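You operate a simulated robot arm through the tools that you are given. There is no shell and no other tool.

You are at the controls of a simulated robot arm. One attempt, no reset.

JOB
Let the trapped air out of motor 4 at 30 degrees of tilt.
Fine: lock the cradle at that tilt; when the bubbles stop, lock it upright again.

Only the result counts: the job must be done as asked and must still hold three seconds after the hand-in. Knocking over, shifting, dropping, spilling or breaking anything else fails it.

ROBOT AND FRAMES
A 7-joint arm with a fingered hand, fixed in place. Base frame: the origin is on the floor under the middle of its stand, x ahead of it, y to its left, z up. Units: cm, rad, N and s.
With the tool pointing down near the work surface it reaches from about 18 to 80 cm from the base axis. Its first joint turns from -2.897 to 2.897 rad. Payload 4.9 kg.
The TCP is the grasp point between the finger pads, 3.2 cm short of the fingertips. In the tool frame z runs along the fingers and y along their closing line. The gripper opens to 19.2 cm; its body begins 8.9 cm behind the TCP. The gripper is a hand of 3 fingers: y runs from the thumb to the fingers, the wrist lies at [0, 0, -26.7] in the tool frame, and closing takes about 1.5 s.
Orientation is that of the tool frame in the base frame, as [roll, pitch, yaw] about the fixed x, y, z axes, in that order (R = Rz(yaw) Ry(pitch) Rx(roll)). With the fingers straight down and closing along the base's y, the tool's x points along the base's -x, its y along +y and its z along -z.

CONTROLS
- The arm moves only by the tool send_rows. Its argument "moves" is a list of rows, each a list of 7 numbers: the shift along the tool's x, y, z in cm, then the turn, a rotation vector about the tool's x, y, z in rad, then the opening, from 0 (shut) to 1 (fully open). In form: [[dx, dy, dz, wx, wy, wz, hand], ...]. A call has 1 to 20 rows; each row is the pose to reach, as a shift and turn from the pose commanded when the call began, along the tool's axes at that moment. Each row takes 0.2 s and may step no farther than 5 cm and 0.15 rad from the row before; otherwise, or with a gripper value out of range, the whole call is refused. A pose out of reach is approached as far as the arm can. The call stops where the force on the tool passes 90 N (or 10 N more than at its start, if that is more) or the arm is blocked; 0.2 s more then pass. Each finger travels about 15.3 cm/s and halts on what it meets, pressing with about 30 N; the grip force reading is that of the motor and also rises with nothing between the fingers. The clock runs only during rows and for 0.2 s after the last one: add rows that repeat a pose to give the fingers time. It gives the time, the measured TCP pose, the force on the tool (base axes), the opening and the grip force at its end, in the units of the frame above (readings bear some noise), with the torque about the TCP (base axes, N m) and any sound that the robot's microphone picked up.
- Cameras (640 x 400 px; columns grow to the right, rows downward): "scene" is fixed at [6.07, -65.47, 149.4]; the picture's right is [0.73, -0.68, 0.00], its down [-0.27, -0.29, -0.92] and it looks along [0.62, 0.68, -0.39] (base axes); focal length 337 px, centre (320, 200). "wrist" rides on the gripper at [8, -4.6, -11.3] in the tool frame; the picture's right is [0.50, 0.87, 0.00], its down [-0.67, 0.39, -0.63] and it looks along [-0.55, 0.32, 0.78] (tool axes); focal length 226 px, centre (320, 200). There is no depth. A picture from a camera that has moved, and an enlarged one, comes with that camera's place and axes in the base frame and with its lens. The place of the scene camera against the robot may be out by one fixed shift of up to 1.2 cm in any direction.
- grab_frame(camera): a new picture of that camera. No time passes.
- grasp_type(shape): the hand has 3 fingers and takes this shape, open, in about a second: jaw (thumb against the fingers, like two jaws); tri (thumb and two fingers); tip (a fingertip pinch); poke (one finger out to press); point (the index stretched); flat (the hand flat); cup (the hand cupped); fist (a fist). The gripper value then closes the fingers along that shape, each until it touches; the sizes above hold for jaw. It gives what a move gives, with no picture.
- close_up(camera, box): a new picture of the part [left, top, right, bottom] of that camera's present view, enlarged. No time passes.
- close_job(): hands the job in; it is judged then, once.

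Places have to be worked out from the pictures, the camera data and where the tool is seen. Open the gripper and draw the arm clear of the work before you hand the job in, unless the task says otherwise.

The tools are called as a command line: name --pt "numbers of a row" for each row, then --argument value for the rest, lists and objects as JSON in quotes. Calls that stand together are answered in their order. send_rows: Moves the arm, as the interface text tells. Its arguments: {"type":"object","properties":{"moves":{"type":"array"}},"required":["moves"]} The other tools are called the same way: grasp_type (shape) gives the hand a shape; grab_frame (camera) takes a picture; close_up (camera, box) takes an enlarged picture of a part of a camera's view; close_job () hands the job in.

At the start:

```text
clock: 0.0
ee_pos: [41.04, 14.3, 121.55]
tcp_rot: [-3.141, 0.001, -3.141]
wrist_force: [-0.5, 0.2, 0.3]
wrist_torque: [0.02, -0.01, 0.0]
grip_width: 19.21
finger_force: 0.1
shape: jaw
```

scene: 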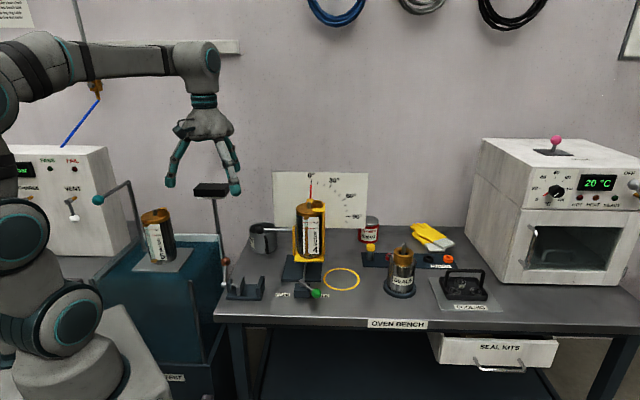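
wrist: 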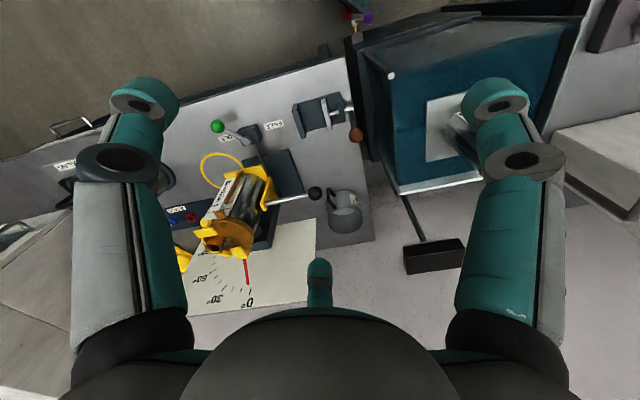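

I start by looking closely at the cradle and its surroundings in both cameras before moving anything.

close_up --camera "scene" --box '[220, 160, 400, 310]'

close_up --camera "wrist" --box '[150, 80, 400, 320]'

close_up --camera "scene" --box '[0, 130, 240, 300]'

close_up --camera "scene" --box '[0, 0, 60, 40]'

```text
2.67 times, centred on (310, 235) of scene
camera zoom: at [6.07, -65.47, 149.4], right [0.73, -0.68, 0.0], down [-0.27, -0.29, -0.92], along [0.62, 0.68, -0.39], focal length 900 px, centre (347, 107)
```

zoom: 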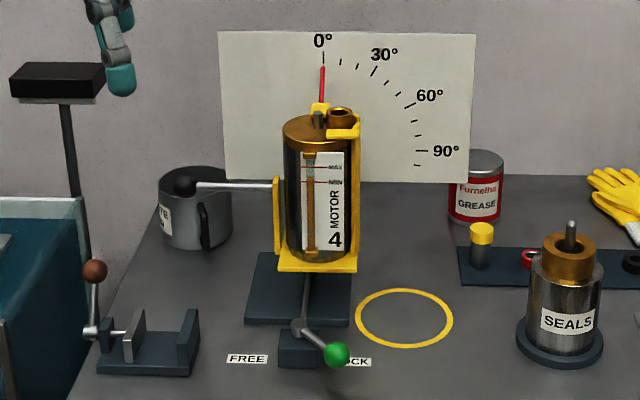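

```text
1.67 times, centred on (275, 200) of wrist
camera zoom: at [32.98, 9.64, 132.84], right [-0.5, 0.87, 0.0], down [0.67, 0.39, 0.63], along [0.55, 0.32, -0.78], focal length 377 px, centre (395, 200)
```

zoom: 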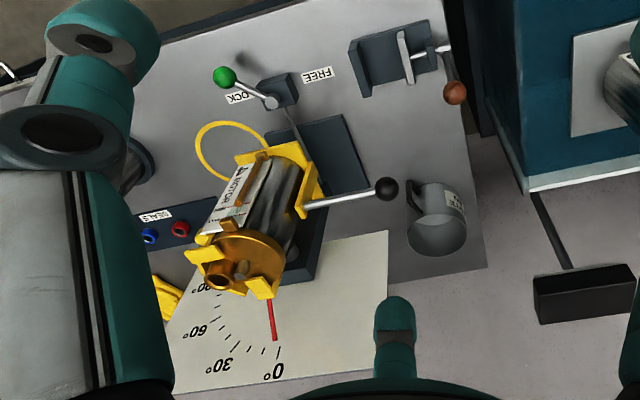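

```text
2.35 times, centred on (120, 215) of scene
camera zoom: at [6.07, -65.47, 149.4], right [0.73, -0.68, 0.0], down [-0.27, -0.29, -0.92], along [0.62, 0.68, -0.39], focal length 794 px, centre (791, 165)
```

zoom: 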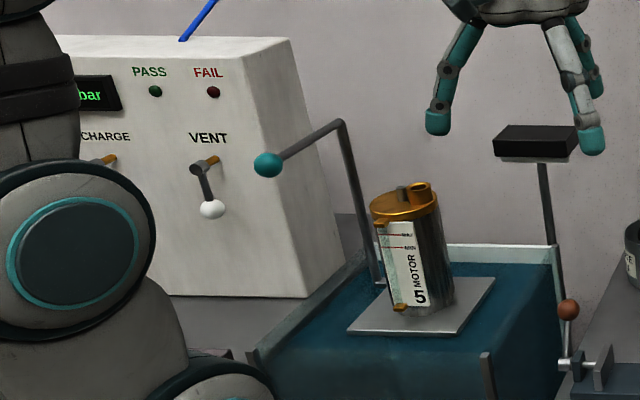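

```text
10.00 times, centred on (30, 20) of scene
camera zoom: at [6.07, -65.47, 149.4], right [0.73, -0.68, 0.0], down [-0.27, -0.29, -0.92], along [0.62, 0.68, -0.39], focal length 3374 px, centre (3220, 2000)
```

zoom: 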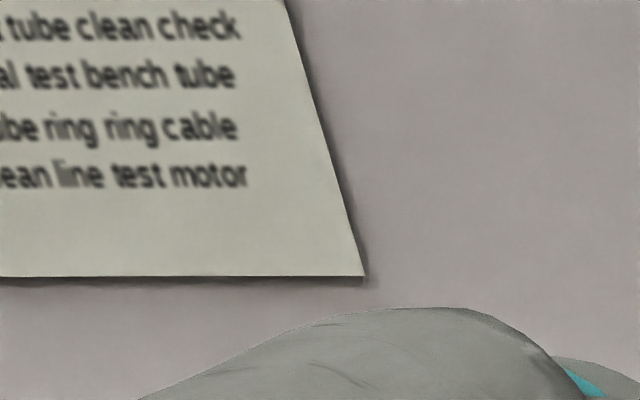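

The cradle reads 0° with the green lever at LOCK. The black-knob handle looks to be near (61.5, 24.8, 92) and the green knob near (64, -2, 79). I move to the front of the bench for closer views, so I can triangulate with the wrist camera alone.

send_rows --pt "-1.1 -2.5 2.5 0 0 0 1" --pt "-2.2 -5 5 0 0 0 1" --pt "-3.3 -7.5 7.5 0 0 0 1" --pt "-4.5 -10 10 0 0 0 1" --pt "-5.6 -12.5 12.5 0 0 0 1" --pt "-6.7 -15 15 0 0 0 1" --pt "-7.8 -17.5 17.5 0 0 0 1" --pt "-9 -20 20 0 0 0 1" --pt "-9 -20 20 0 0 0 1"

grab_frame --camera "wrist"

grab_frame --camera "scene"

```text
clock: 2.0
ee_pos: [49.9, -5.85, 101.37]
tcp_rot: [-3.141, 0.001, -3.141]
wrist_force: [-0.7, 0.0, 0.0]
wrist_torque: [0.05, -0.03, 0.02]
grip_width: 19.2
finger_force: 0.0
shape: jaw
```

```text
taken
camera wrist: at [41.95, -10.54, 112.69], right [-0.5, 0.87, 0.0], down [0.67, 0.39, 0.63], along [0.55, 0.32, -0.78], focal length 226 px, centre (320, 200)
```

wrist: 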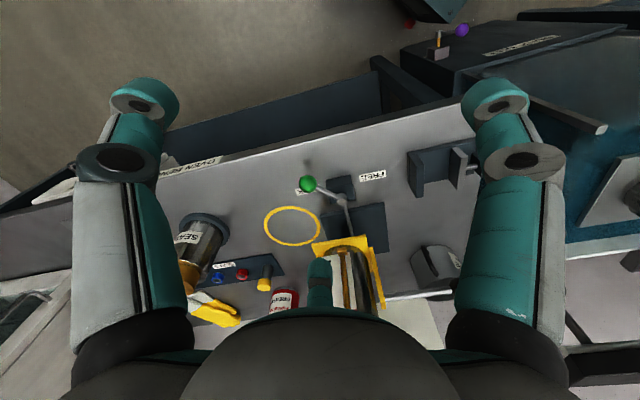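

```text
taken
```

scene: 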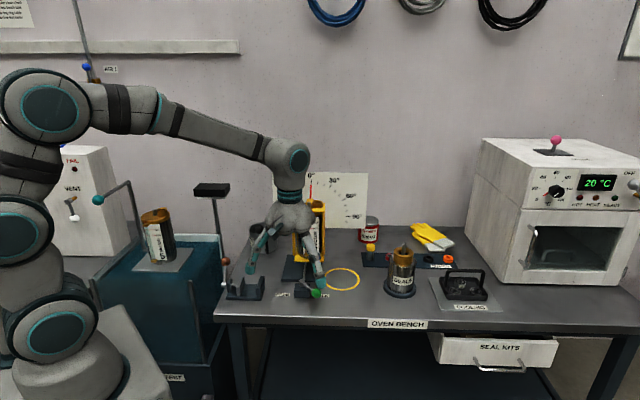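

close_up --camera "wrist" --box '[250, 140, 410, 320]'

close_up --camera "wrist" --box '[290, 160, 370, 210]'

```text
2.22 times, centred on (330, 230) of wrist
camera zoom: at [41.95, -10.54, 112.69], right [-0.5, 0.87, 0.0], down [0.67, 0.39, 0.63], along [0.55, 0.32, -0.78], focal length 502 px, centre (298, 133)
```

zoom: 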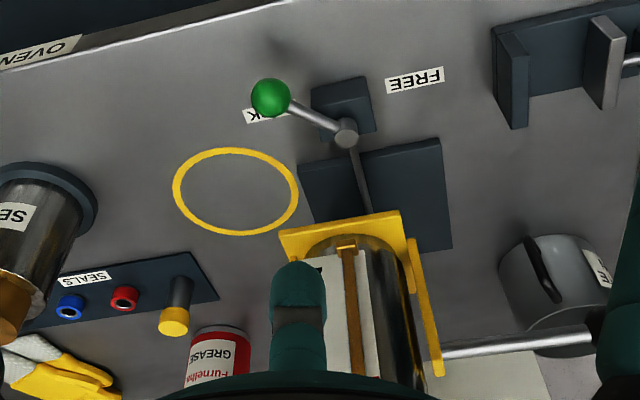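

```text
8.00 times, centred on (330, 185) of wrist
camera zoom: at [41.95, -10.54, 112.69], right [-0.5, 0.87, 0.0], down [0.67, 0.39, 0.63], along [0.55, 0.32, -0.78], focal length 1808 px, centre (240, 320)
```

zoom: 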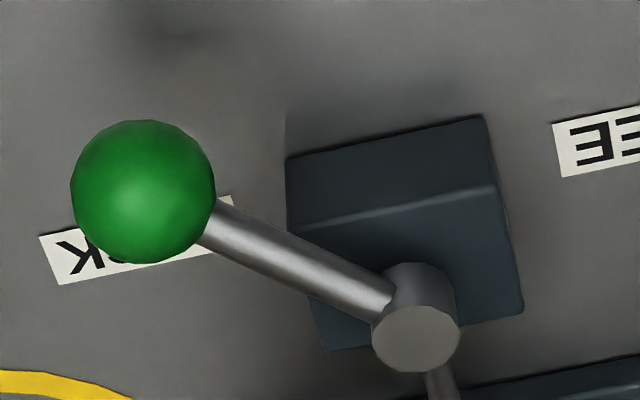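

From two wrist views, the green knob is at about (62.3, -1.2, 80.8), its hub at (62.2, 5.65, 81.6) with a vertical pivot, and the bench top at z≈76.6. Next I move for a second view of the black tilt handle.

send_rows --pt "0.4 3.8 -1.8 0 0 0 1" --pt "0.8 7.6 -3.6 0 0 0 1" --pt "1.2 11.4 -5.4 0 0 0 1" --pt "1.6 15.2 -7.2 0 0 0 1" --pt "2 19 -9 0 0 0 1" --pt "2.2 22.7 -10.4 0 0 0 1" --pt "2.2 22.7 -10.4 0 0 0 1"

grab_frame --camera "wrist"

close_up --camera "wrist" --box '[200, 100, 420, 300]'

```text
clock: 3.6
ee_pos: [48.07, 16.85, 111.88]
tcp_rot: [3.141, 0.0, -3.141]
wrist_force: [0.0, -0.2, -1.1]
wrist_torque: [0.03, -0.02, 0.0]
grip_width: 19.18
finger_force: 0.1
shape: jaw
```

```text
taken
camera wrist: at [39.98, 12.29, 123.13], right [-0.5, 0.87, 0.0], down [0.67, 0.39, 0.63], along [0.55, 0.32, -0.78], focal length 226 px, centre (320, 200)
```

wrist: 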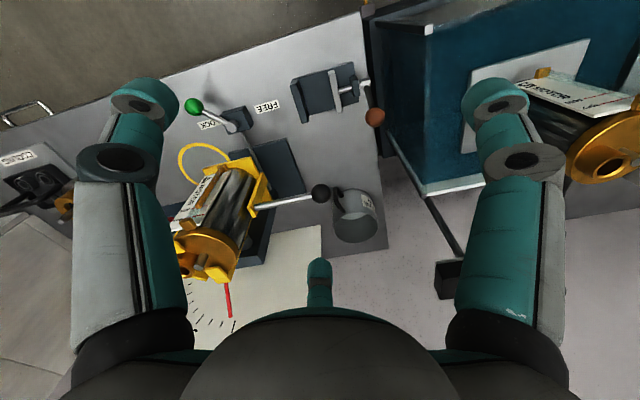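

```text
2.00 times, centred on (310, 200) of wrist
camera zoom: at [39.98, 12.29, 123.13], right [-0.5, 0.87, 0.0], down [0.67, 0.39, 0.63], along [0.55, 0.32, -0.78], focal length 452 px, centre (340, 200)
```

zoom: 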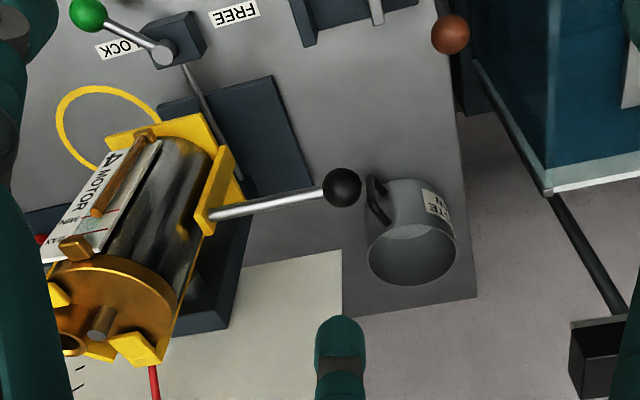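

The black knob is at about (58.6, 23.1, 95.0). The dial centre, and so the tilt axis, is at about (70, 10, 95.3), which makes the handle radius roughly 17 cm. Before touching anything I partly close the jaw in free air to see how the fingers come together.

send_rows --pt "0 0 0 0 0 0 0.6" --pt "0 0 0 0 0 0 0.2" --pt "0 0 0 0 0 0 0.2" --pt "0 0 0 0 0 0 0.2" --pt "0 0 0 0 0 0 0.2" --pt "0 0 0 0 0 0 0.2"

grab_frame --camera "wrist"

close_up --camera "scene" --box '[200, 100, 360, 300]'

```text
clock: 5.0
ee_pos: [47.99, 17.04, 111.9]
tcp_rot: [3.141, 0.0, -3.139]
wrist_force: [-0.3, -0.1, 0.5]
wrist_torque: [0.01, -0.02, -0.01]
grip_width: 3.88
finger_force: 0.0
shape: jaw
```

```text
taken
camera wrist: at [39.99, 12.25, 123.11], right [-0.5, 0.87, 0.0], down [0.67, 0.39, 0.63], along [0.55, 0.32, -0.78], focal length 226 px, centre (320, 200)
```

wrist: 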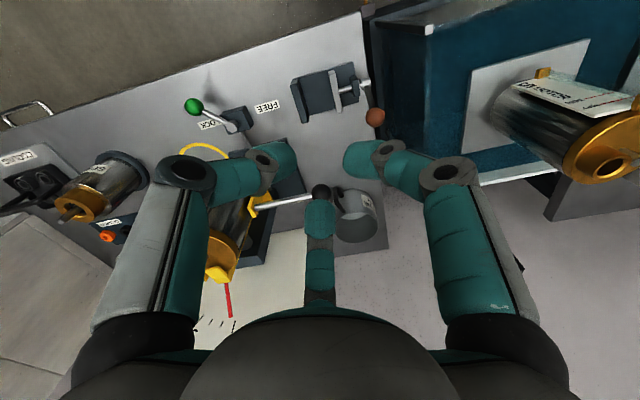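

```text
2.00 times, centred on (280, 200) of scene
camera zoom: at [6.07, -65.47, 149.4], right [0.73, -0.68, 0.0], down [-0.27, -0.29, -0.92], along [0.62, 0.68, -0.39], focal length 675 px, centre (400, 200)
```

zoom: 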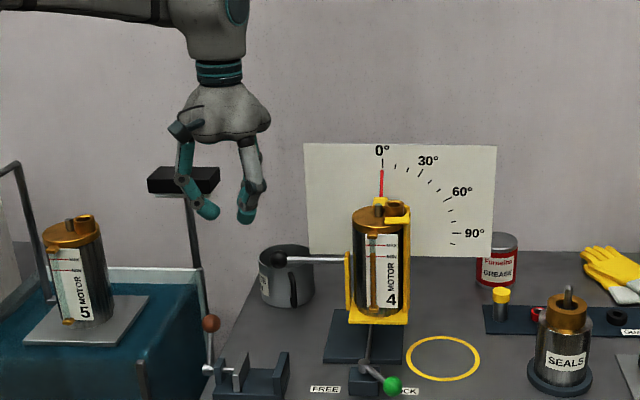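

The three fingers close towards the tool axis from 120° apart. The palm is about 14 cm wide and the motor is close to the lock lever, so I'll lean the tool back about 26° and push the lever with closed fingers. I move to a pose in front of the lever with the hand shut.

send_rows --pt "-1 -3.6 2 -0.04 -0.041 0 0" --pt "-2 -7.2 4 -0.08 -0.082 0 0" --pt "-3 -10.8 6 -0.12 -0.123 0 0" --pt "-4 -14.4 8 -0.16 -0.164 0 0" --pt "-5 -18 10 -0.2 -0.205 0 0" --pt "-6 -21.6 12 -0.24 -0.246 0 0" --pt "-7 -25.2 14 -0.28 -0.287 0 0" --pt "-8 -29 16 -0.31 -0.326 0 0" --pt "-8 -29 16 -0.31 -0.326 0 0"

grab_frame --camera "wrist"

close_up --camera "scene" --box '[200, 140, 400, 310]'

```text
clock: 7.0
ee_pos: [56.12, -11.83, 95.65]
tcp_rot: [2.82, 0.32, 3.089]
wrist_force: [0.5, 0.2, -0.7]
wrist_torque: [0.01, -0.02, 0.01]
grip_width: 0.01
finger_force: 29.8
shape: jaw
```

```text
taken
camera wrist: at [45.12, -19.26, 101.89], right [-0.52, 0.85, 0.1], down [0.42, 0.15, 0.9], along [0.75, 0.51, -0.43], focal length 226 px, centre (320, 200)
```

wrist: 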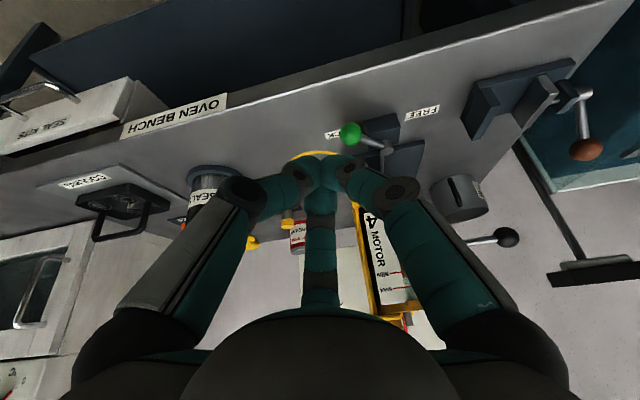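

```text
2.35 times, centred on (300, 225) of scene
camera zoom: at [6.07, -65.47, 149.4], right [0.73, -0.68, 0.0], down [-0.27, -0.29, -0.92], along [0.62, 0.68, -0.39], focal length 794 px, centre (367, 141)
```

zoom: 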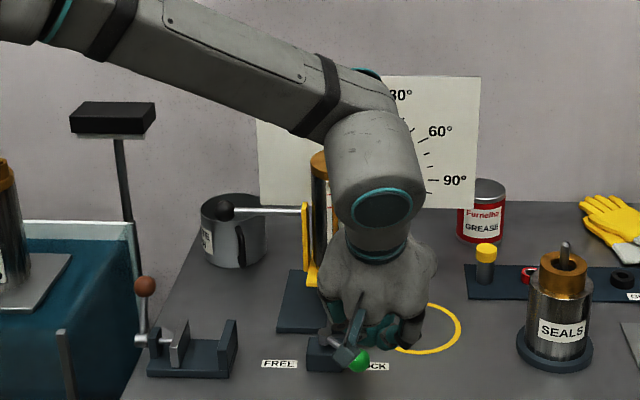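

The closed fingertips form a cluster about 3.5 cm across on the tool axis, and the lean keeps the palm well clear of the motor. I bring the fingertips down just to the right (+x) of the green knob, without touching it yet.

send_rows --pt "-2.47 0.49 3.12 0 0 0 0" --pt "-4.93 0.98 6.23 0 0 0 0" --pt "-7.4 1.465 9.35 0 0 0 0" --pt "-7.07 2.35 12.16 0 0 0 0" --pt "-6.75 3.23 14.96 0 0 0 0" --pt "-6.425 4.115 17.77 0 0 0 0" --pt "-6.425 4.115 17.77 0 0 0 0"

grab_frame --camera "wrist"

close_up --camera "scene" --box '[220, 200, 400, 320]'

```text
clock: 8.6
ee_pos: [67.39, -2.82, 82.91]
tcp_rot: [2.82, 0.321, 3.09]
wrist_force: [0.1, 0.4, 0.5]
wrist_torque: [0.0, -0.01, 0.0]
grip_width: 0.0
finger_force: 29.9
shape: jaw
```

```text
taken
camera wrist: at [56.48, -10.22, 89.25], right [-0.52, 0.85, 0.1], down [0.42, 0.15, 0.9], along [0.75, 0.51, -0.43], focal length 226 px, centre (320, 200)
```

wrist: 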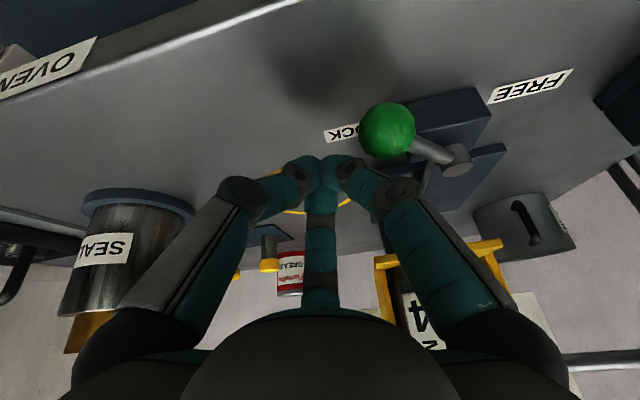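

```text
3.33 times, centred on (310, 260) of scene
camera zoom: at [6.07, -65.47, 149.4], right [0.73, -0.68, 0.0], down [-0.27, -0.29, -0.92], along [0.62, 0.68, -0.39], focal length 1125 px, centre (353, 0)
```

zoom: 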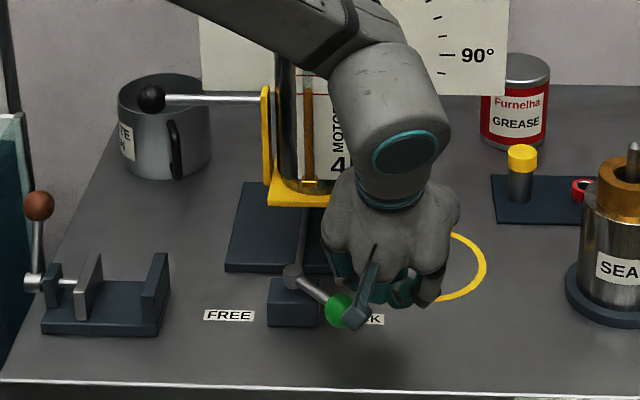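

The knob position checks out at (62.3, -1.3). I push it slowly along its arc for the first third of the swing, watching the force, then check the cradle.

send_rows --pt "1.2 0.5 -0.25 0 0 0 0" --pt "2.437 1.039 -0.505 0 0 0 0" --pt "3.3 0.75 -0.9 0 0 0 0" --pt "4.213 0.476 -1.313 0 0 0 0" --pt "5.15 0.43 -1.66 0 0 0 0" --pt "6.118 0.395 -2.006 0 0 0 0"

grab_frame --camera "wrist"

close_up --camera "scene" --box '[200, 160, 400, 310]'

```text
clock: 10.0
ee_pos: [60.71, -2.96, 83.13]
tcp_rot: [2.822, 0.321, 3.09]
wrist_force: [1.0, 0.3, 0.6]
wrist_torque: [-0.04, 0.02, 0.0]
grip_width: 0.01
finger_force: 30.1
shape: jaw
```

```text
taken
camera wrist: at [49.95, -10.39, 89.52], right [-0.52, 0.85, 0.1], down [0.42, 0.15, 0.9], along [0.75, 0.51, -0.43], focal length 226 px, centre (320, 200)
```

wrist: 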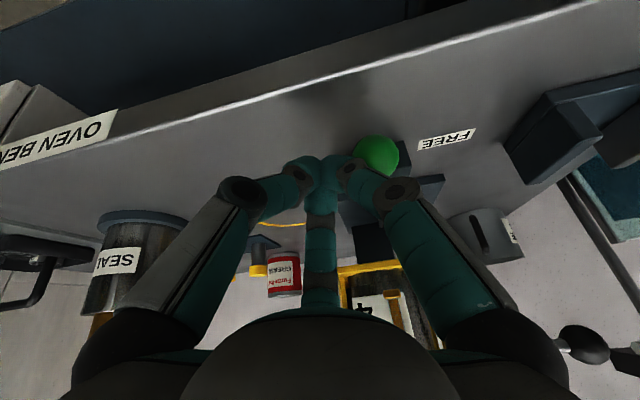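

```text
2.67 times, centred on (300, 235) of scene
camera zoom: at [6.07, -65.47, 149.4], right [0.73, -0.68, 0.0], down [-0.27, -0.29, -0.92], along [0.62, 0.68, -0.39], focal length 900 px, centre (373, 107)
```

zoom: 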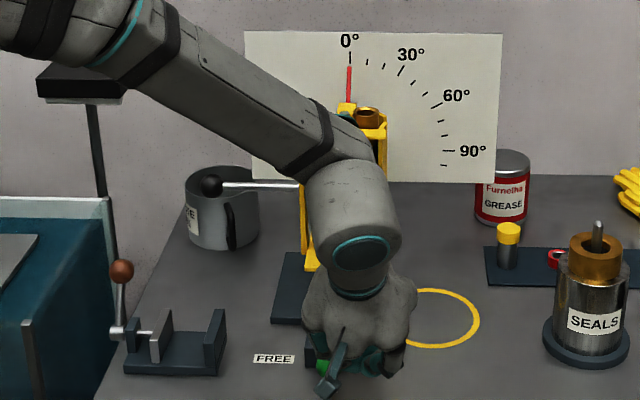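

The lever is moving freely and is now around -126°, with almost no force and the cradle still at 0°. I continue the push to the FREE side.

send_rows --pt "0.95 0.22 -0.26 0 0 0 0" --pt "1.91 0.43 -0.52 0 0 0 0" --pt "2.81 0.89 -0.69 0 0 0 0" --pt "3.71 1.34 -0.85 0 0 0 0" --pt "4.48 2.0 -0.9 0 0 0 0" --pt "5.24 2.66 -0.95 0 0 0 0" --pt "5.84 3.48 -0.88 0 0 0 0" --pt "6.44 4.31 -0.81 0 0 0 0"

grab_frame --camera "wrist"

close_up --camera "scene" --box '[200, 160, 400, 310]'

```text
clock: 11.8
ee_pos: [54.25, 1.3, 83.17]
tcp_rot: [2.821, 0.321, 3.09]
wrist_force: [-0.9, -0.5, 0.1]
wrist_torque: [0.0, -0.02, -0.03]
grip_width: 0.0
finger_force: 29.8
shape: jaw
```

```text
taken
camera wrist: at [43.33, -6.26, 89.52], right [-0.52, 0.85, 0.1], down [0.42, 0.15, 0.9], along [0.75, 0.51, -0.43], focal length 226 px, centre (320, 200)
```

wrist: 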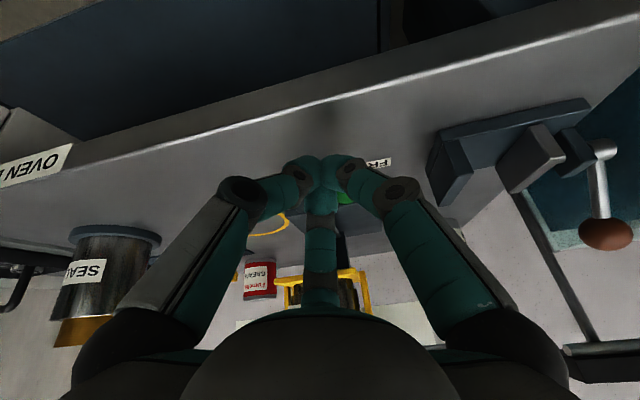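

```text
2.67 times, centred on (300, 235) of scene
camera zoom: at [6.07, -65.47, 149.4], right [0.73, -0.68, 0.0], down [-0.27, -0.29, -0.92], along [0.62, 0.68, -0.39], focal length 900 px, centre (373, 107)
```

zoom: 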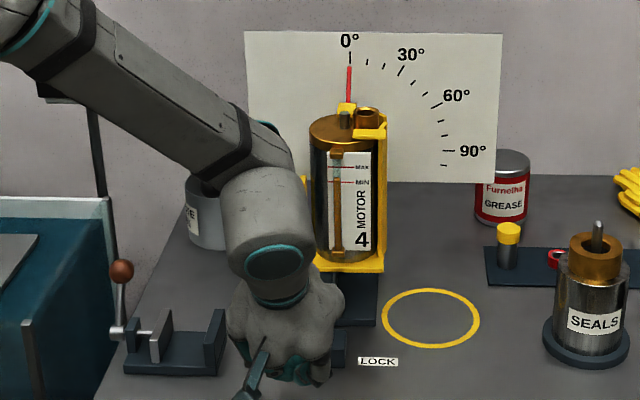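

The force is still near zero and the knob now sits behind the fingers near the FREE label. I keep going in small steps until I feel the stop or see the lever reach FREE.

send_rows --pt "0.28 0.61 0.1 0 0 0 0" --pt "0.55 1.22 0.21 0 0 0 0" --pt "0.7 1.66 0.31 0 0 0 0" --pt "0.82 2.1 0.415 0 0 0 0"

grab_frame --camera "wrist"

close_up --camera "scene" --box '[220, 220, 360, 310]'

```text
clock: 12.8
ee_pos: [53.58, 3.13, 83.31]
tcp_rot: [2.823, 0.324, 3.088]
wrist_force: [-3.0, -32.2, 8.6]
wrist_torque: [-0.61, -0.07, -0.58]
grip_width: 0.0
finger_force: 30.1
shape: jaw
```

```text
taken
camera wrist: at [42.61, -4.23, 89.56], right [-0.52, 0.85, 0.1], down [0.42, 0.15, 0.9], along [0.75, 0.5, -0.43], focal length 226 px, centre (320, 200)
```

wrist: 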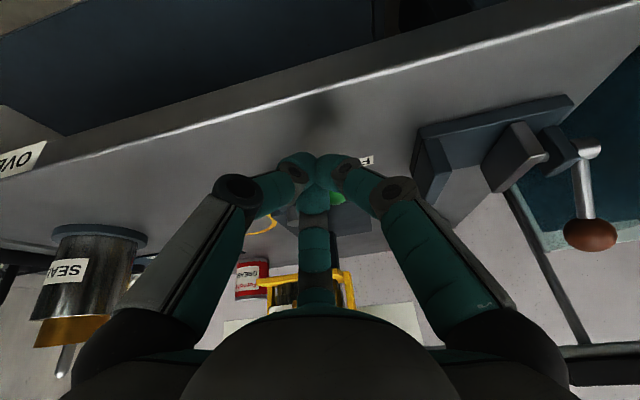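

```text
4.44 times, centred on (290, 265) of scene
camera zoom: at [6.07, -65.47, 149.4], right [0.73, -0.68, 0.0], down [-0.27, -0.29, -0.92], along [0.62, 0.68, -0.39], focal length 1500 px, centre (453, -89)
```

zoom: 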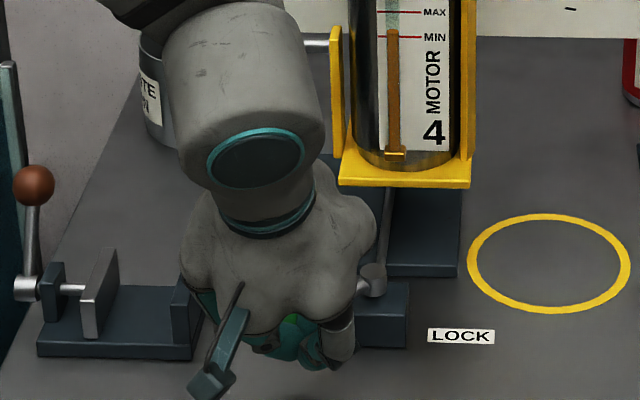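

A 32 N reaction shows the lever has hit its stop on the FREE side. I back off and lift to look at both the lever and the cradle.

send_rows --pt "0.75 -3.76 -1.51 0 0 0 0" --pt "0.4 -3.78 -5.8 0 0 0 0" --pt "0.0 -3.8 -10.1 0 0 0 0" --pt "-0.38 -3.82 -14.46 0 0 0 0" --pt "-0.38 -3.82 -14.46 0 0 0 0"

grab_frame --camera "wrist"

close_up --camera "scene" --box '[200, 150, 400, 310]'

```text
clock: 14.0
ee_pos: [49.4, -4.75, 95.08]
tcp_rot: [2.821, 0.319, 3.089]
wrist_force: [-0.2, 0.3, -0.4]
wrist_torque: [-0.06, -0.04, 0.02]
grip_width: 0.0
finger_force: 30.1
shape: jaw
```

```text
taken
camera wrist: at [38.44, -12.07, 101.45], right [-0.52, 0.85, 0.1], down [0.42, 0.15, 0.9], along [0.75, 0.51, -0.43], focal length 226 px, centre (320, 200)
```

wrist: 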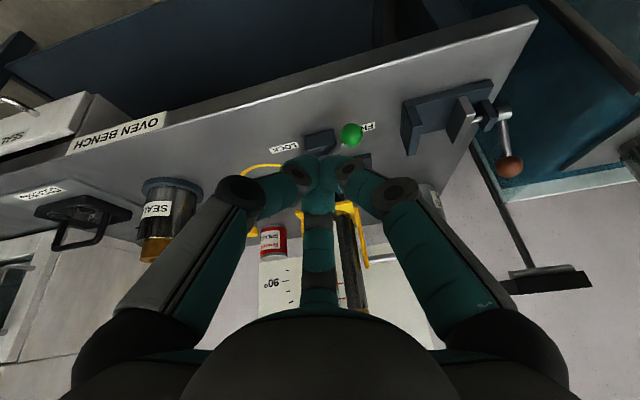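

```text
2.50 times, centred on (300, 230) of scene
camera zoom: at [6.07, -65.47, 149.4], right [0.73, -0.68, 0.0], down [-0.27, -0.29, -0.92], along [0.62, 0.68, -0.39], focal length 844 px, centre (370, 125)
```

zoom: 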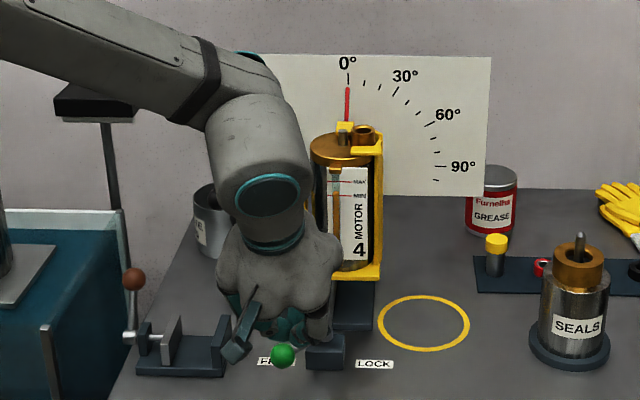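

The green knob now rests at FREE, about (55.3, 5.8), and the pointer still reads 0°. I next swing up and over to above the black handle knob, turning the hand upright and about 15° clockwise so the handle rod passes between two fingers.

send_rows --pt "-1.29 3.54 -0.72 0.044 0.035 0.033 0.2" --pt "-2.58 7.08 -1.43 0.088 0.07 0.066 0.4" --pt "-3.88 10.62 -2.15 0.132 0.106 0.1 0.4" --pt "-5.17 14.16 -2.86 0.176 0.141 0.133 0.4" --pt "-6.46 17.7 -3.58 0.22 0.176 0.166 0.4" --pt "-7.76 21.24 -4.29 0.264 0.211 0.199 0.4" --pt "-9.05 24.78 -5.0 0.308 0.246 0.232 0.4" --pt "-10.34 28.32 -5.72 0.3525 0.2815 0.2656 0.4" --pt "-10.34 28.32 -5.72 0.3525 0.2815 0.2656 0.4"

grab_frame --camera "wrist"

close_up --camera "scene" --box '[200, 120, 400, 310]'

```text
clock: 16.0
ee_pos: [56.06, 20.14, 111.97]
tcp_rot: [-3.14, -0.001, 2.871]
wrist_force: [0.4, -0.4, 0.1]
wrist_torque: [0.01, -0.01, 0.02]
grip_width: 7.65
finger_force: 0.1
shape: jaw
```

```text
taken
camera wrist: at [47.05, 17.72, 123.28], right [-0.25, 0.97, 0.0], down [0.75, 0.19, 0.63], along [0.61, 0.16, -0.78], focal length 226 px, centre (320, 200)
```

wrist: 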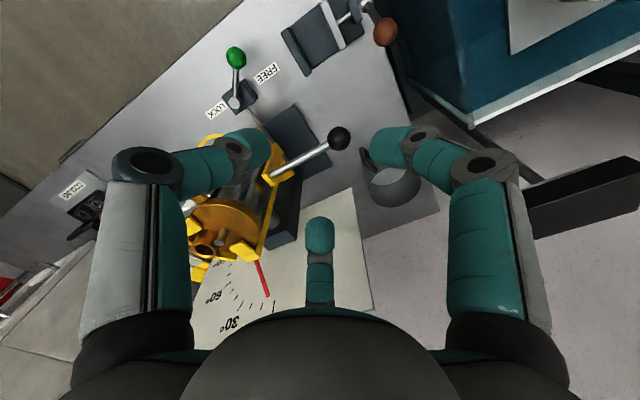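

```text
2.11 times, centred on (300, 215) of scene
camera zoom: at [6.07, -65.47, 149.4], right [0.73, -0.68, 0.0], down [-0.27, -0.29, -0.92], along [0.62, 0.68, -0.39], focal length 710 px, centre (362, 168)
```

zoom: 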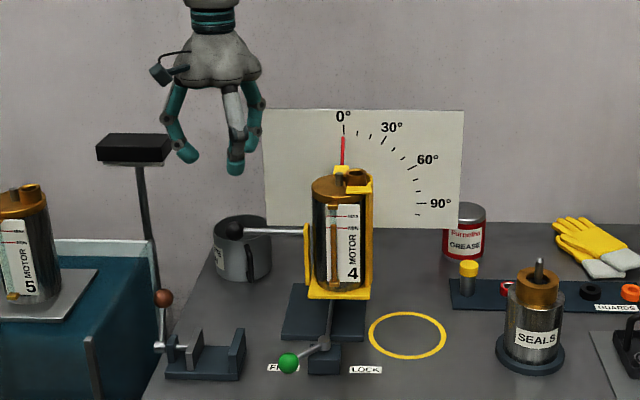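

The cradle stays at 0° while free, so it isn't falling by itself. The wrist view puts the black knob at (58.5, 23.2, 95.0), with the rod lined up between the thumb and a finger. I descend over it.

send_rows --pt "-1.53 3.6 2.5 0 0 0 0.4" --pt "-1.53 3.6 6 0 0 0 0.4" --pt "-1.53 3.6 9.5 0 0 0 0.4" --pt "-1.53 3.6 12.5 0 0 0 0.4" --pt "-1.53 3.6 15 0 0 0 0.4" --pt "-1.53 3.6 16.8 0 0 0 0.4" --pt "-1.53 3.6 16.8 0 0 0 0.4"

grab_frame --camera "wrist"

close_up --camera "scene" --box '[220, 140, 380, 260]'

```text
clock: 17.6
ee_pos: [58.6, 23.32, 95.35]
tcp_rot: [-3.139, -0.001, 2.871]
wrist_force: [0.5, -0.1, 0.2]
wrist_torque: [0.04, 0.04, 0.0]
grip_width: 7.64
finger_force: 0.0
shape: jaw
```

```text
taken
camera wrist: at [49.7, 20.88, 106.69], right [-0.25, 0.97, 0.0], down [0.75, 0.19, 0.63], along [0.61, 0.16, -0.78], focal length 226 px, centre (320, 200)
```

wrist: 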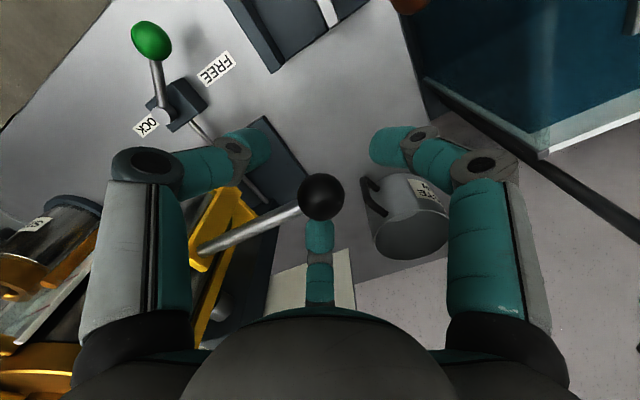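

```text
3.33 times, centred on (300, 200) of scene
camera zoom: at [6.07, -65.47, 149.4], right [0.73, -0.68, 0.0], down [-0.27, -0.29, -0.92], along [0.62, 0.68, -0.39], focal length 1125 px, centre (387, 200)
```

zoom: 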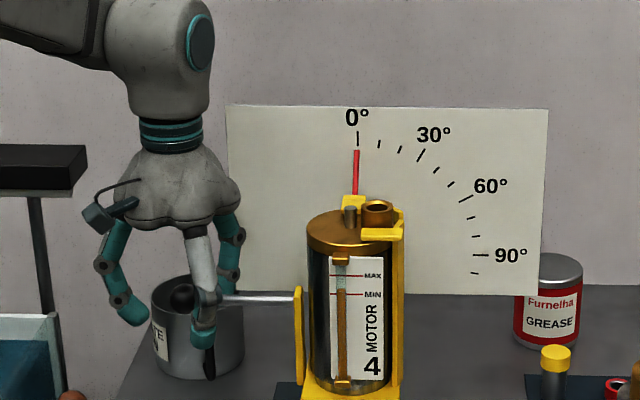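

The knob is centred between the fingers, projecting within 4 px of the TCP. I close on it.

send_rows --pt "0 0 0 0 0 0 0.25" --pt "0 0 0 0 0 0 0.1" --pt "0 0 0 0 0 0 0" --pt "0 0 0 0 0 0 0" --pt "0 0 0 0 0 0 0"

grab_frame --camera "wrist"

close_up --camera "scene" --box '[220, 140, 380, 260]'

```text
clock: 18.8
ee_pos: [58.63, 23.24, 95.41]
tcp_rot: [-3.139, -0.001, 2.871]
wrist_force: [-1.4, -3.2, -2.5]
wrist_torque: [-0.01, 0.03, 0.01]
grip_width: 0.9
finger_force: 30.2
shape: jaw
```

```text
taken
camera wrist: at [49.69, 20.85, 106.69], right [-0.25, 0.97, 0.0], down [0.75, 0.19, 0.63], along [0.61, 0.16, -0.78], focal length 226 px, centre (320, 200)
```

wrist: 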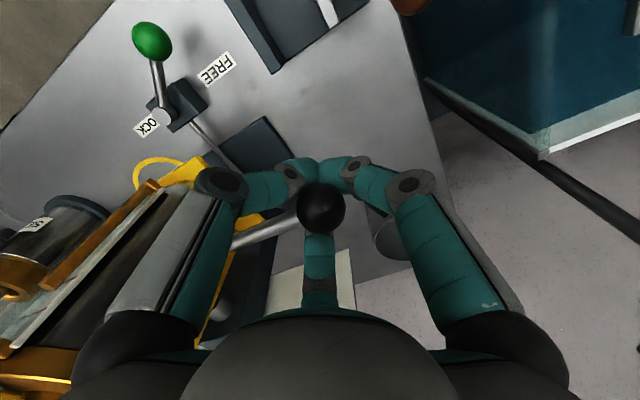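

```text
3.33 times, centred on (300, 200) of scene
camera zoom: at [6.07, -65.47, 149.4], right [0.73, -0.68, 0.0], down [-0.27, -0.29, -0.92], along [0.62, 0.68, -0.39], focal length 1125 px, centre (387, 200)
```

zoom: 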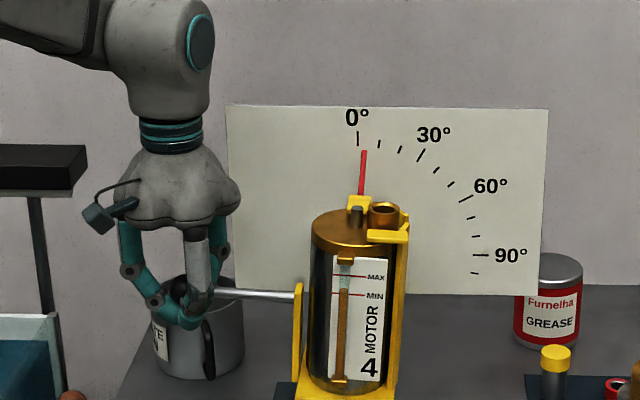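

The fingers closed under the knob and cup it, which lifted the cradle slightly to about 3°. The grip is a secure cradle from below, so I lift along the handle's arc to roughly 15°, leaning the hand a little with it.

send_rows --pt "-0.06 -0.04 -0.9 -0.019 0.033 0 0" --pt "-0.17 -0.1 -1.8 -0.038 0.065 0 0" --pt "-0.32 -0.19 -2.7 -0.056 0.097 0 0" --pt "-0.495 -0.288 -3.55 -0.075 0.13 0 0" --pt "-0.495 -0.288 -3.55 -0.075 0.13 0 0"

grab_frame --camera "wrist"

close_up --camera "scene" --box '[220, 140, 380, 260]'

```text
clock: 20.0
ee_pos: [58.82, 22.73, 98.96]
tcp_rot: [3.066, -0.129, 2.875]
wrist_force: [-1.4, 0.2, -1.0]
wrist_torque: [0.03, 0.01, 0.01]
grip_width: 0.84
finger_force: 30.3
shape: jaw
```

```text
taken
camera wrist: at [51.23, 19.17, 110.77], right [-0.24, 0.96, 0.13], down [0.81, 0.13, 0.57], along [0.53, 0.24, -0.81], focal length 226 px, centre (320, 200)
```

wrist: 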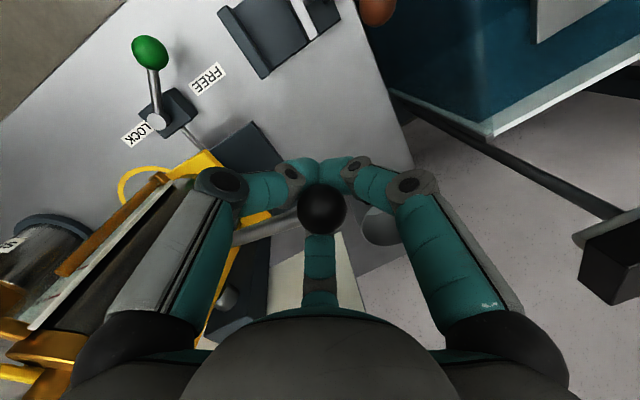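

```text
3.33 times, centred on (300, 200) of scene
camera zoom: at [6.07, -65.47, 149.4], right [0.73, -0.68, 0.0], down [-0.27, -0.29, -0.92], along [0.62, 0.68, -0.39], focal length 1125 px, centre (387, 200)
```

zoom: 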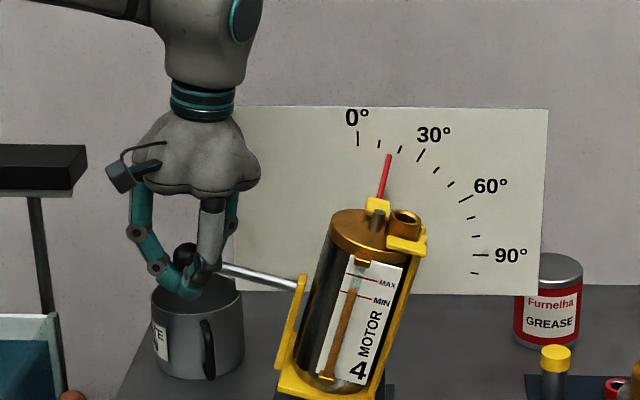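

The cradle follows smoothly. I take a tighter close-up of the dial to read the angle accurately.

close_up --camera "scene" --box '[295, 165, 351, 200]'

close_up --camera "scene" --box '[290, 165, 370, 225]'

```text
11.43 times, centred on (323, 182) of scene
camera zoom: at [6.07, -65.47, 149.4], right [0.73, -0.68, 0.0], down [-0.27, -0.29, -0.92], along [0.62, 0.68, -0.39], focal length 3856 px, centre (286, 400)
```

zoom: 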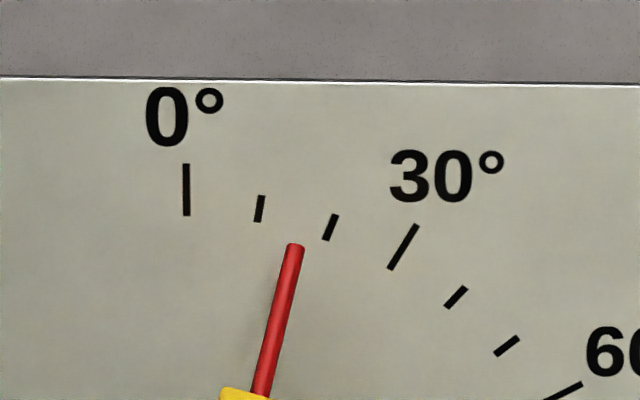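

```text
6.67 times, centred on (330, 195) of scene
camera zoom: at [6.07, -65.47, 149.4], right [0.73, -0.68, 0.0], down [-0.27, -0.29, -0.92], along [0.62, 0.68, -0.39], focal length 2249 px, centre (253, 233)
```

zoom: 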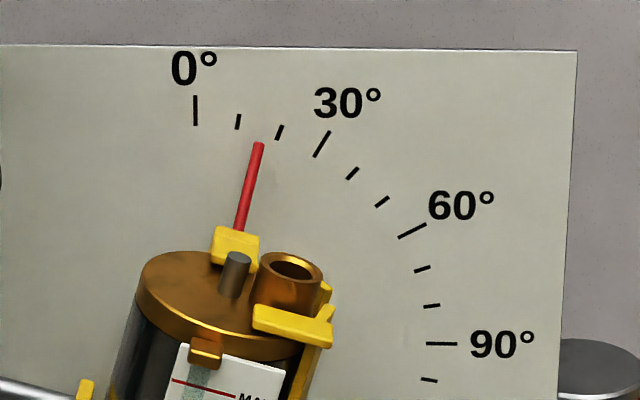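

The pointer tip reads about 16.5°, and the cradle follows the hand. I lift along the arc to just short of 30° and re-read the dial.

send_rows --pt "-0.15 -0.09 -0.82 -0.015 0.026 0 0" --pt "-0.33 -0.2 -1.64 -0.03 0.052 0 0" --pt "-0.56 -0.34 -2.46 -0.045 0.078 0 0" --pt "-0.832 -0.503 -3.281 -0.06 0.104 0 0" --pt "-0.832 -0.503 -3.281 -0.06 0.104 0 0"

close_up --camera "scene" --box '[290, 165, 370, 225]'

close_up --camera "scene" --box '[200, 120, 400, 310]'

grab_frame --camera "wrist"

```text
clock: 21.2
ee_pos: [59.95, 21.68, 102.02]
tcp_rot: [3.004, -0.235, 2.889]
wrist_force: [-3.0, 2.5, -0.3]
wrist_torque: [0.01, 0.03, 0.02]
grip_width: 0.84
finger_force: 29.6
shape: jaw
```

```text
6.67 times, centred on (330, 195) of scene
camera zoom: at [6.07, -65.47, 149.4], right [0.73, -0.68, 0.0], down [-0.27, -0.29, -0.92], along [0.62, 0.68, -0.39], focal length 2249 px, centre (253, 233)
```

zoom: 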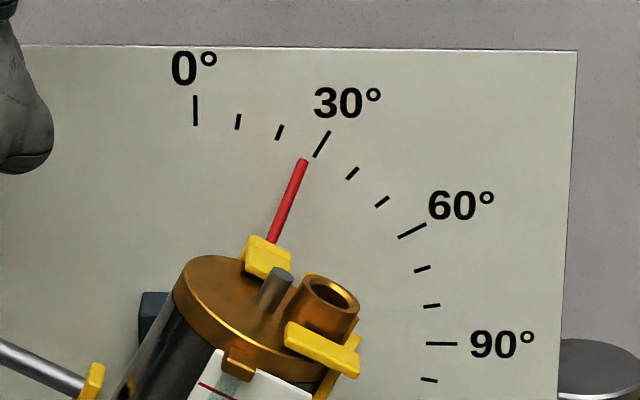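

```text
2.11 times, centred on (300, 215) of scene
camera zoom: at [6.07, -65.47, 149.4], right [0.73, -0.68, 0.0], down [-0.27, -0.29, -0.92], along [0.62, 0.68, -0.39], focal length 710 px, centre (362, 168)
```

zoom: 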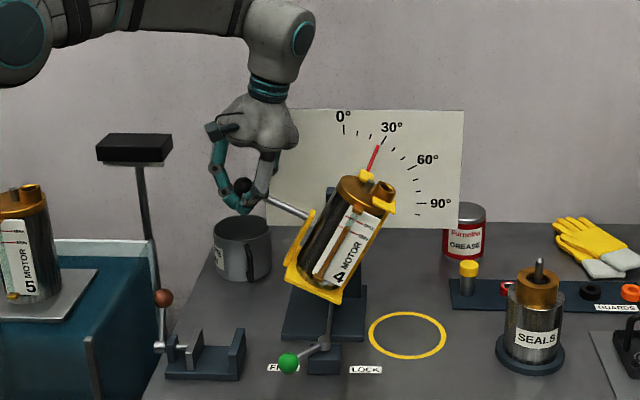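

```text
taken
camera wrist: at [53.23, 17.08, 114.07], right [-0.23, 0.95, 0.23], down [0.86, 0.08, 0.51], along [0.46, 0.31, -0.83], focal length 226 px, centre (320, 200)
```

wrist: 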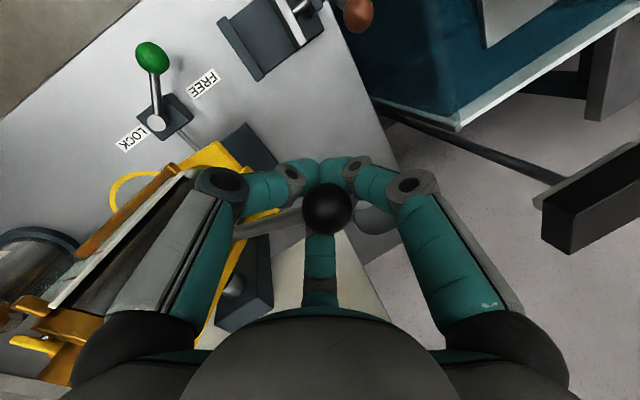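

The pointer now reads about 28.5°, just short of the 30° tick. I nudge up about 1.3° more along the arc.

send_rows --pt "-0.04 -0.025 -0.2 0 0 0 0" --pt "-0.084 -0.049 -0.39 0 0 0 0" --pt "-0.084 -0.049 -0.39 0 0 0 0" --pt "-0.084 -0.049 -0.39 0 0 0 0"

close_up --camera "scene" --box '[290, 165, 370, 225]'

close_up --camera "scene" --box '[310, 172, 342, 192]'

```text
clock: 22.2
ee_pos: [60.03, 21.5, 102.39]
tcp_rot: [3.005, -0.231, 2.886]
wrist_force: [-3.4, 3.3, -0.3]
wrist_torque: [0.01, -0.02, 0.03]
grip_width: 0.86
finger_force: 30.2
shape: jaw
```

```text
6.67 times, centred on (330, 195) of scene
camera zoom: at [6.07, -65.47, 149.4], right [0.73, -0.68, 0.0], down [-0.27, -0.29, -0.92], along [0.62, 0.68, -0.39], focal length 2249 px, centre (253, 233)
```

zoom: 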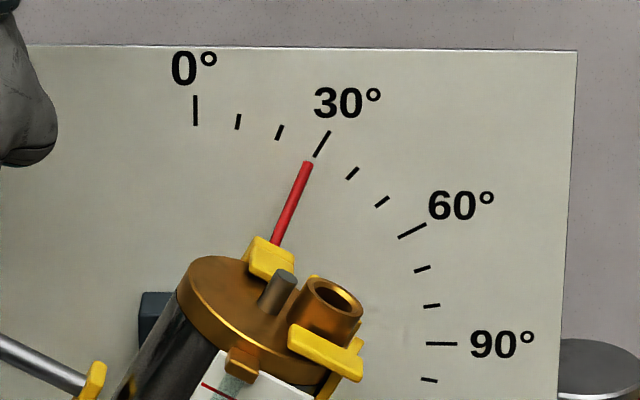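

```text
16.00 times, centred on (326, 182) of scene
camera zoom: at [6.07, -65.47, 149.4], right [0.73, -0.68, 0.0], down [-0.27, -0.29, -0.92], along [0.62, 0.68, -0.39], focal length 5398 px, centre (224, 488)
```

zoom: 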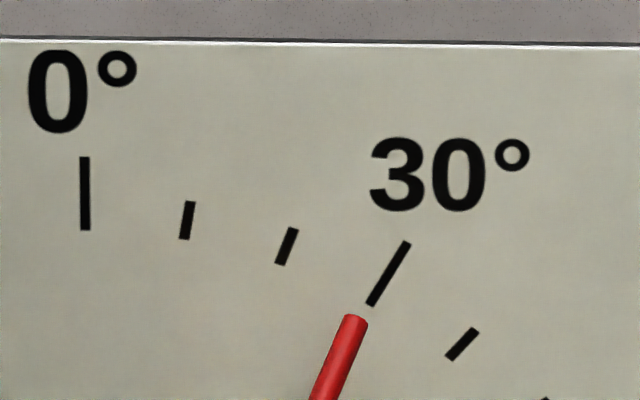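

The tip now sits about 1° short of the 30° tick line. I add a final small nudge and re-check.

send_rows --pt "-0.03 -0.015 -0.14 0 0 0 0" --pt "-0.06 -0.035 -0.27 0 0 0 0" --pt "-0.06 -0.035 -0.27 0 0 0 0"

close_up --camera "scene" --box '[310, 172, 342, 192]'

```text
clock: 23.0
ee_pos: [60.26, 21.37, 102.62]
tcp_rot: [3.004, -0.233, 2.887]
wrist_force: [-4.6, 3.5, 0.0]
wrist_torque: [0.04, 0.02, 0.01]
grip_width: 0.84
finger_force: 30.0
shape: jaw
```

```text
16.00 times, centred on (326, 182) of scene
camera zoom: at [6.07, -65.47, 149.4], right [0.73, -0.68, 0.0], down [-0.27, -0.29, -0.92], along [0.62, 0.68, -0.39], focal length 5398 px, centre (224, 488)
```

zoom: 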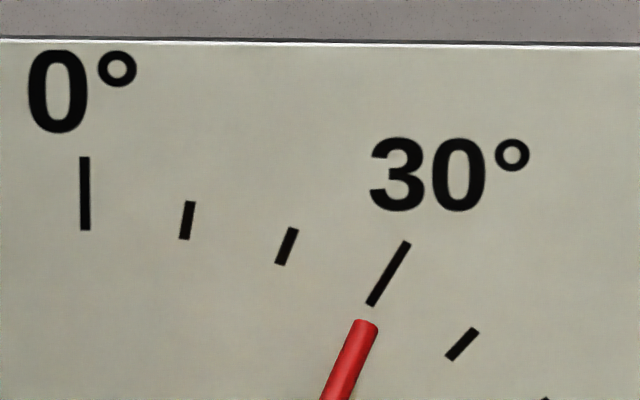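

The pointer is lined up with the 30° tick to within about half a degree. I open the fingers in place to see whether the cradle holds there on its own.

send_rows --pt "0 0 0 0 0 0 0.1" --pt "0 0 0 0 0 0 0.25" --pt "0 0 0 0 0 0 0.4" --pt "0 0 0 0 0 0 0.4"

close_up --camera "scene" --box '[310, 172, 342, 192]'

grab_frame --camera "wrist"

```text
clock: 24.0
ee_pos: [60.05, 21.45, 102.64]
tcp_rot: [3.004, -0.231, 2.887]
wrist_force: [-0.1, -0.5, -0.2]
wrist_torque: [-0.01, -0.02, 0.01]
grip_width: 7.62
finger_force: 0.2
shape: jaw
```

```text
16.00 times, centred on (326, 182) of scene
camera zoom: at [6.07, -65.47, 149.4], right [0.73, -0.68, 0.0], down [-0.27, -0.29, -0.92], along [0.62, 0.68, -0.39], focal length 5398 px, centre (224, 488)
```

zoom: 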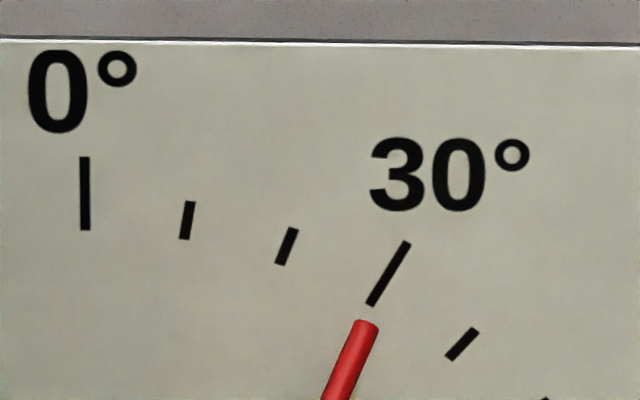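

```text
taken
camera wrist: at [53.49, 16.81, 114.69], right [-0.23, 0.95, 0.23], down [0.86, 0.08, 0.51], along [0.46, 0.31, -0.83], focal length 226 px, centre (320, 200)
```

wrist: 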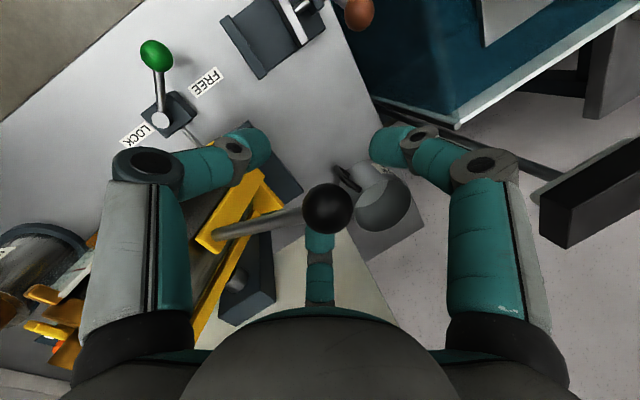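

The cradle holds 30° by itself with the hand open. Before going to the lever I check the height of the small vise beside it, since the hand will pass close to it.

close_up --camera "scene" --box '[215, 255, 335, 310]'

close_up --camera "wrist" --box '[110, 0, 350, 160]'

```text
5.33 times, centred on (275, 282) of scene
camera zoom: at [6.07, -65.47, 149.4], right [0.73, -0.68, 0.0], down [-0.27, -0.29, -0.92], along [0.62, 0.68, -0.39], focal length 1800 px, centre (560, -240)
```

zoom: 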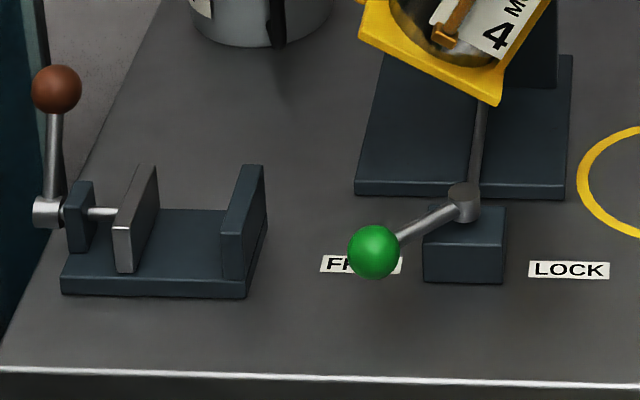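

```text
2.50 times, centred on (230, 80) of wrist
camera zoom: at [53.49, 16.81, 114.69], right [-0.23, 0.95, 0.23], down [0.86, 0.08, 0.51], along [0.46, 0.31, -0.83], focal length 565 px, centre (545, 500)
```

zoom: 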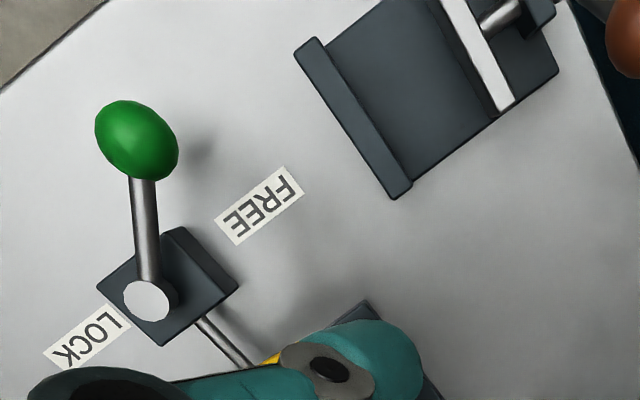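

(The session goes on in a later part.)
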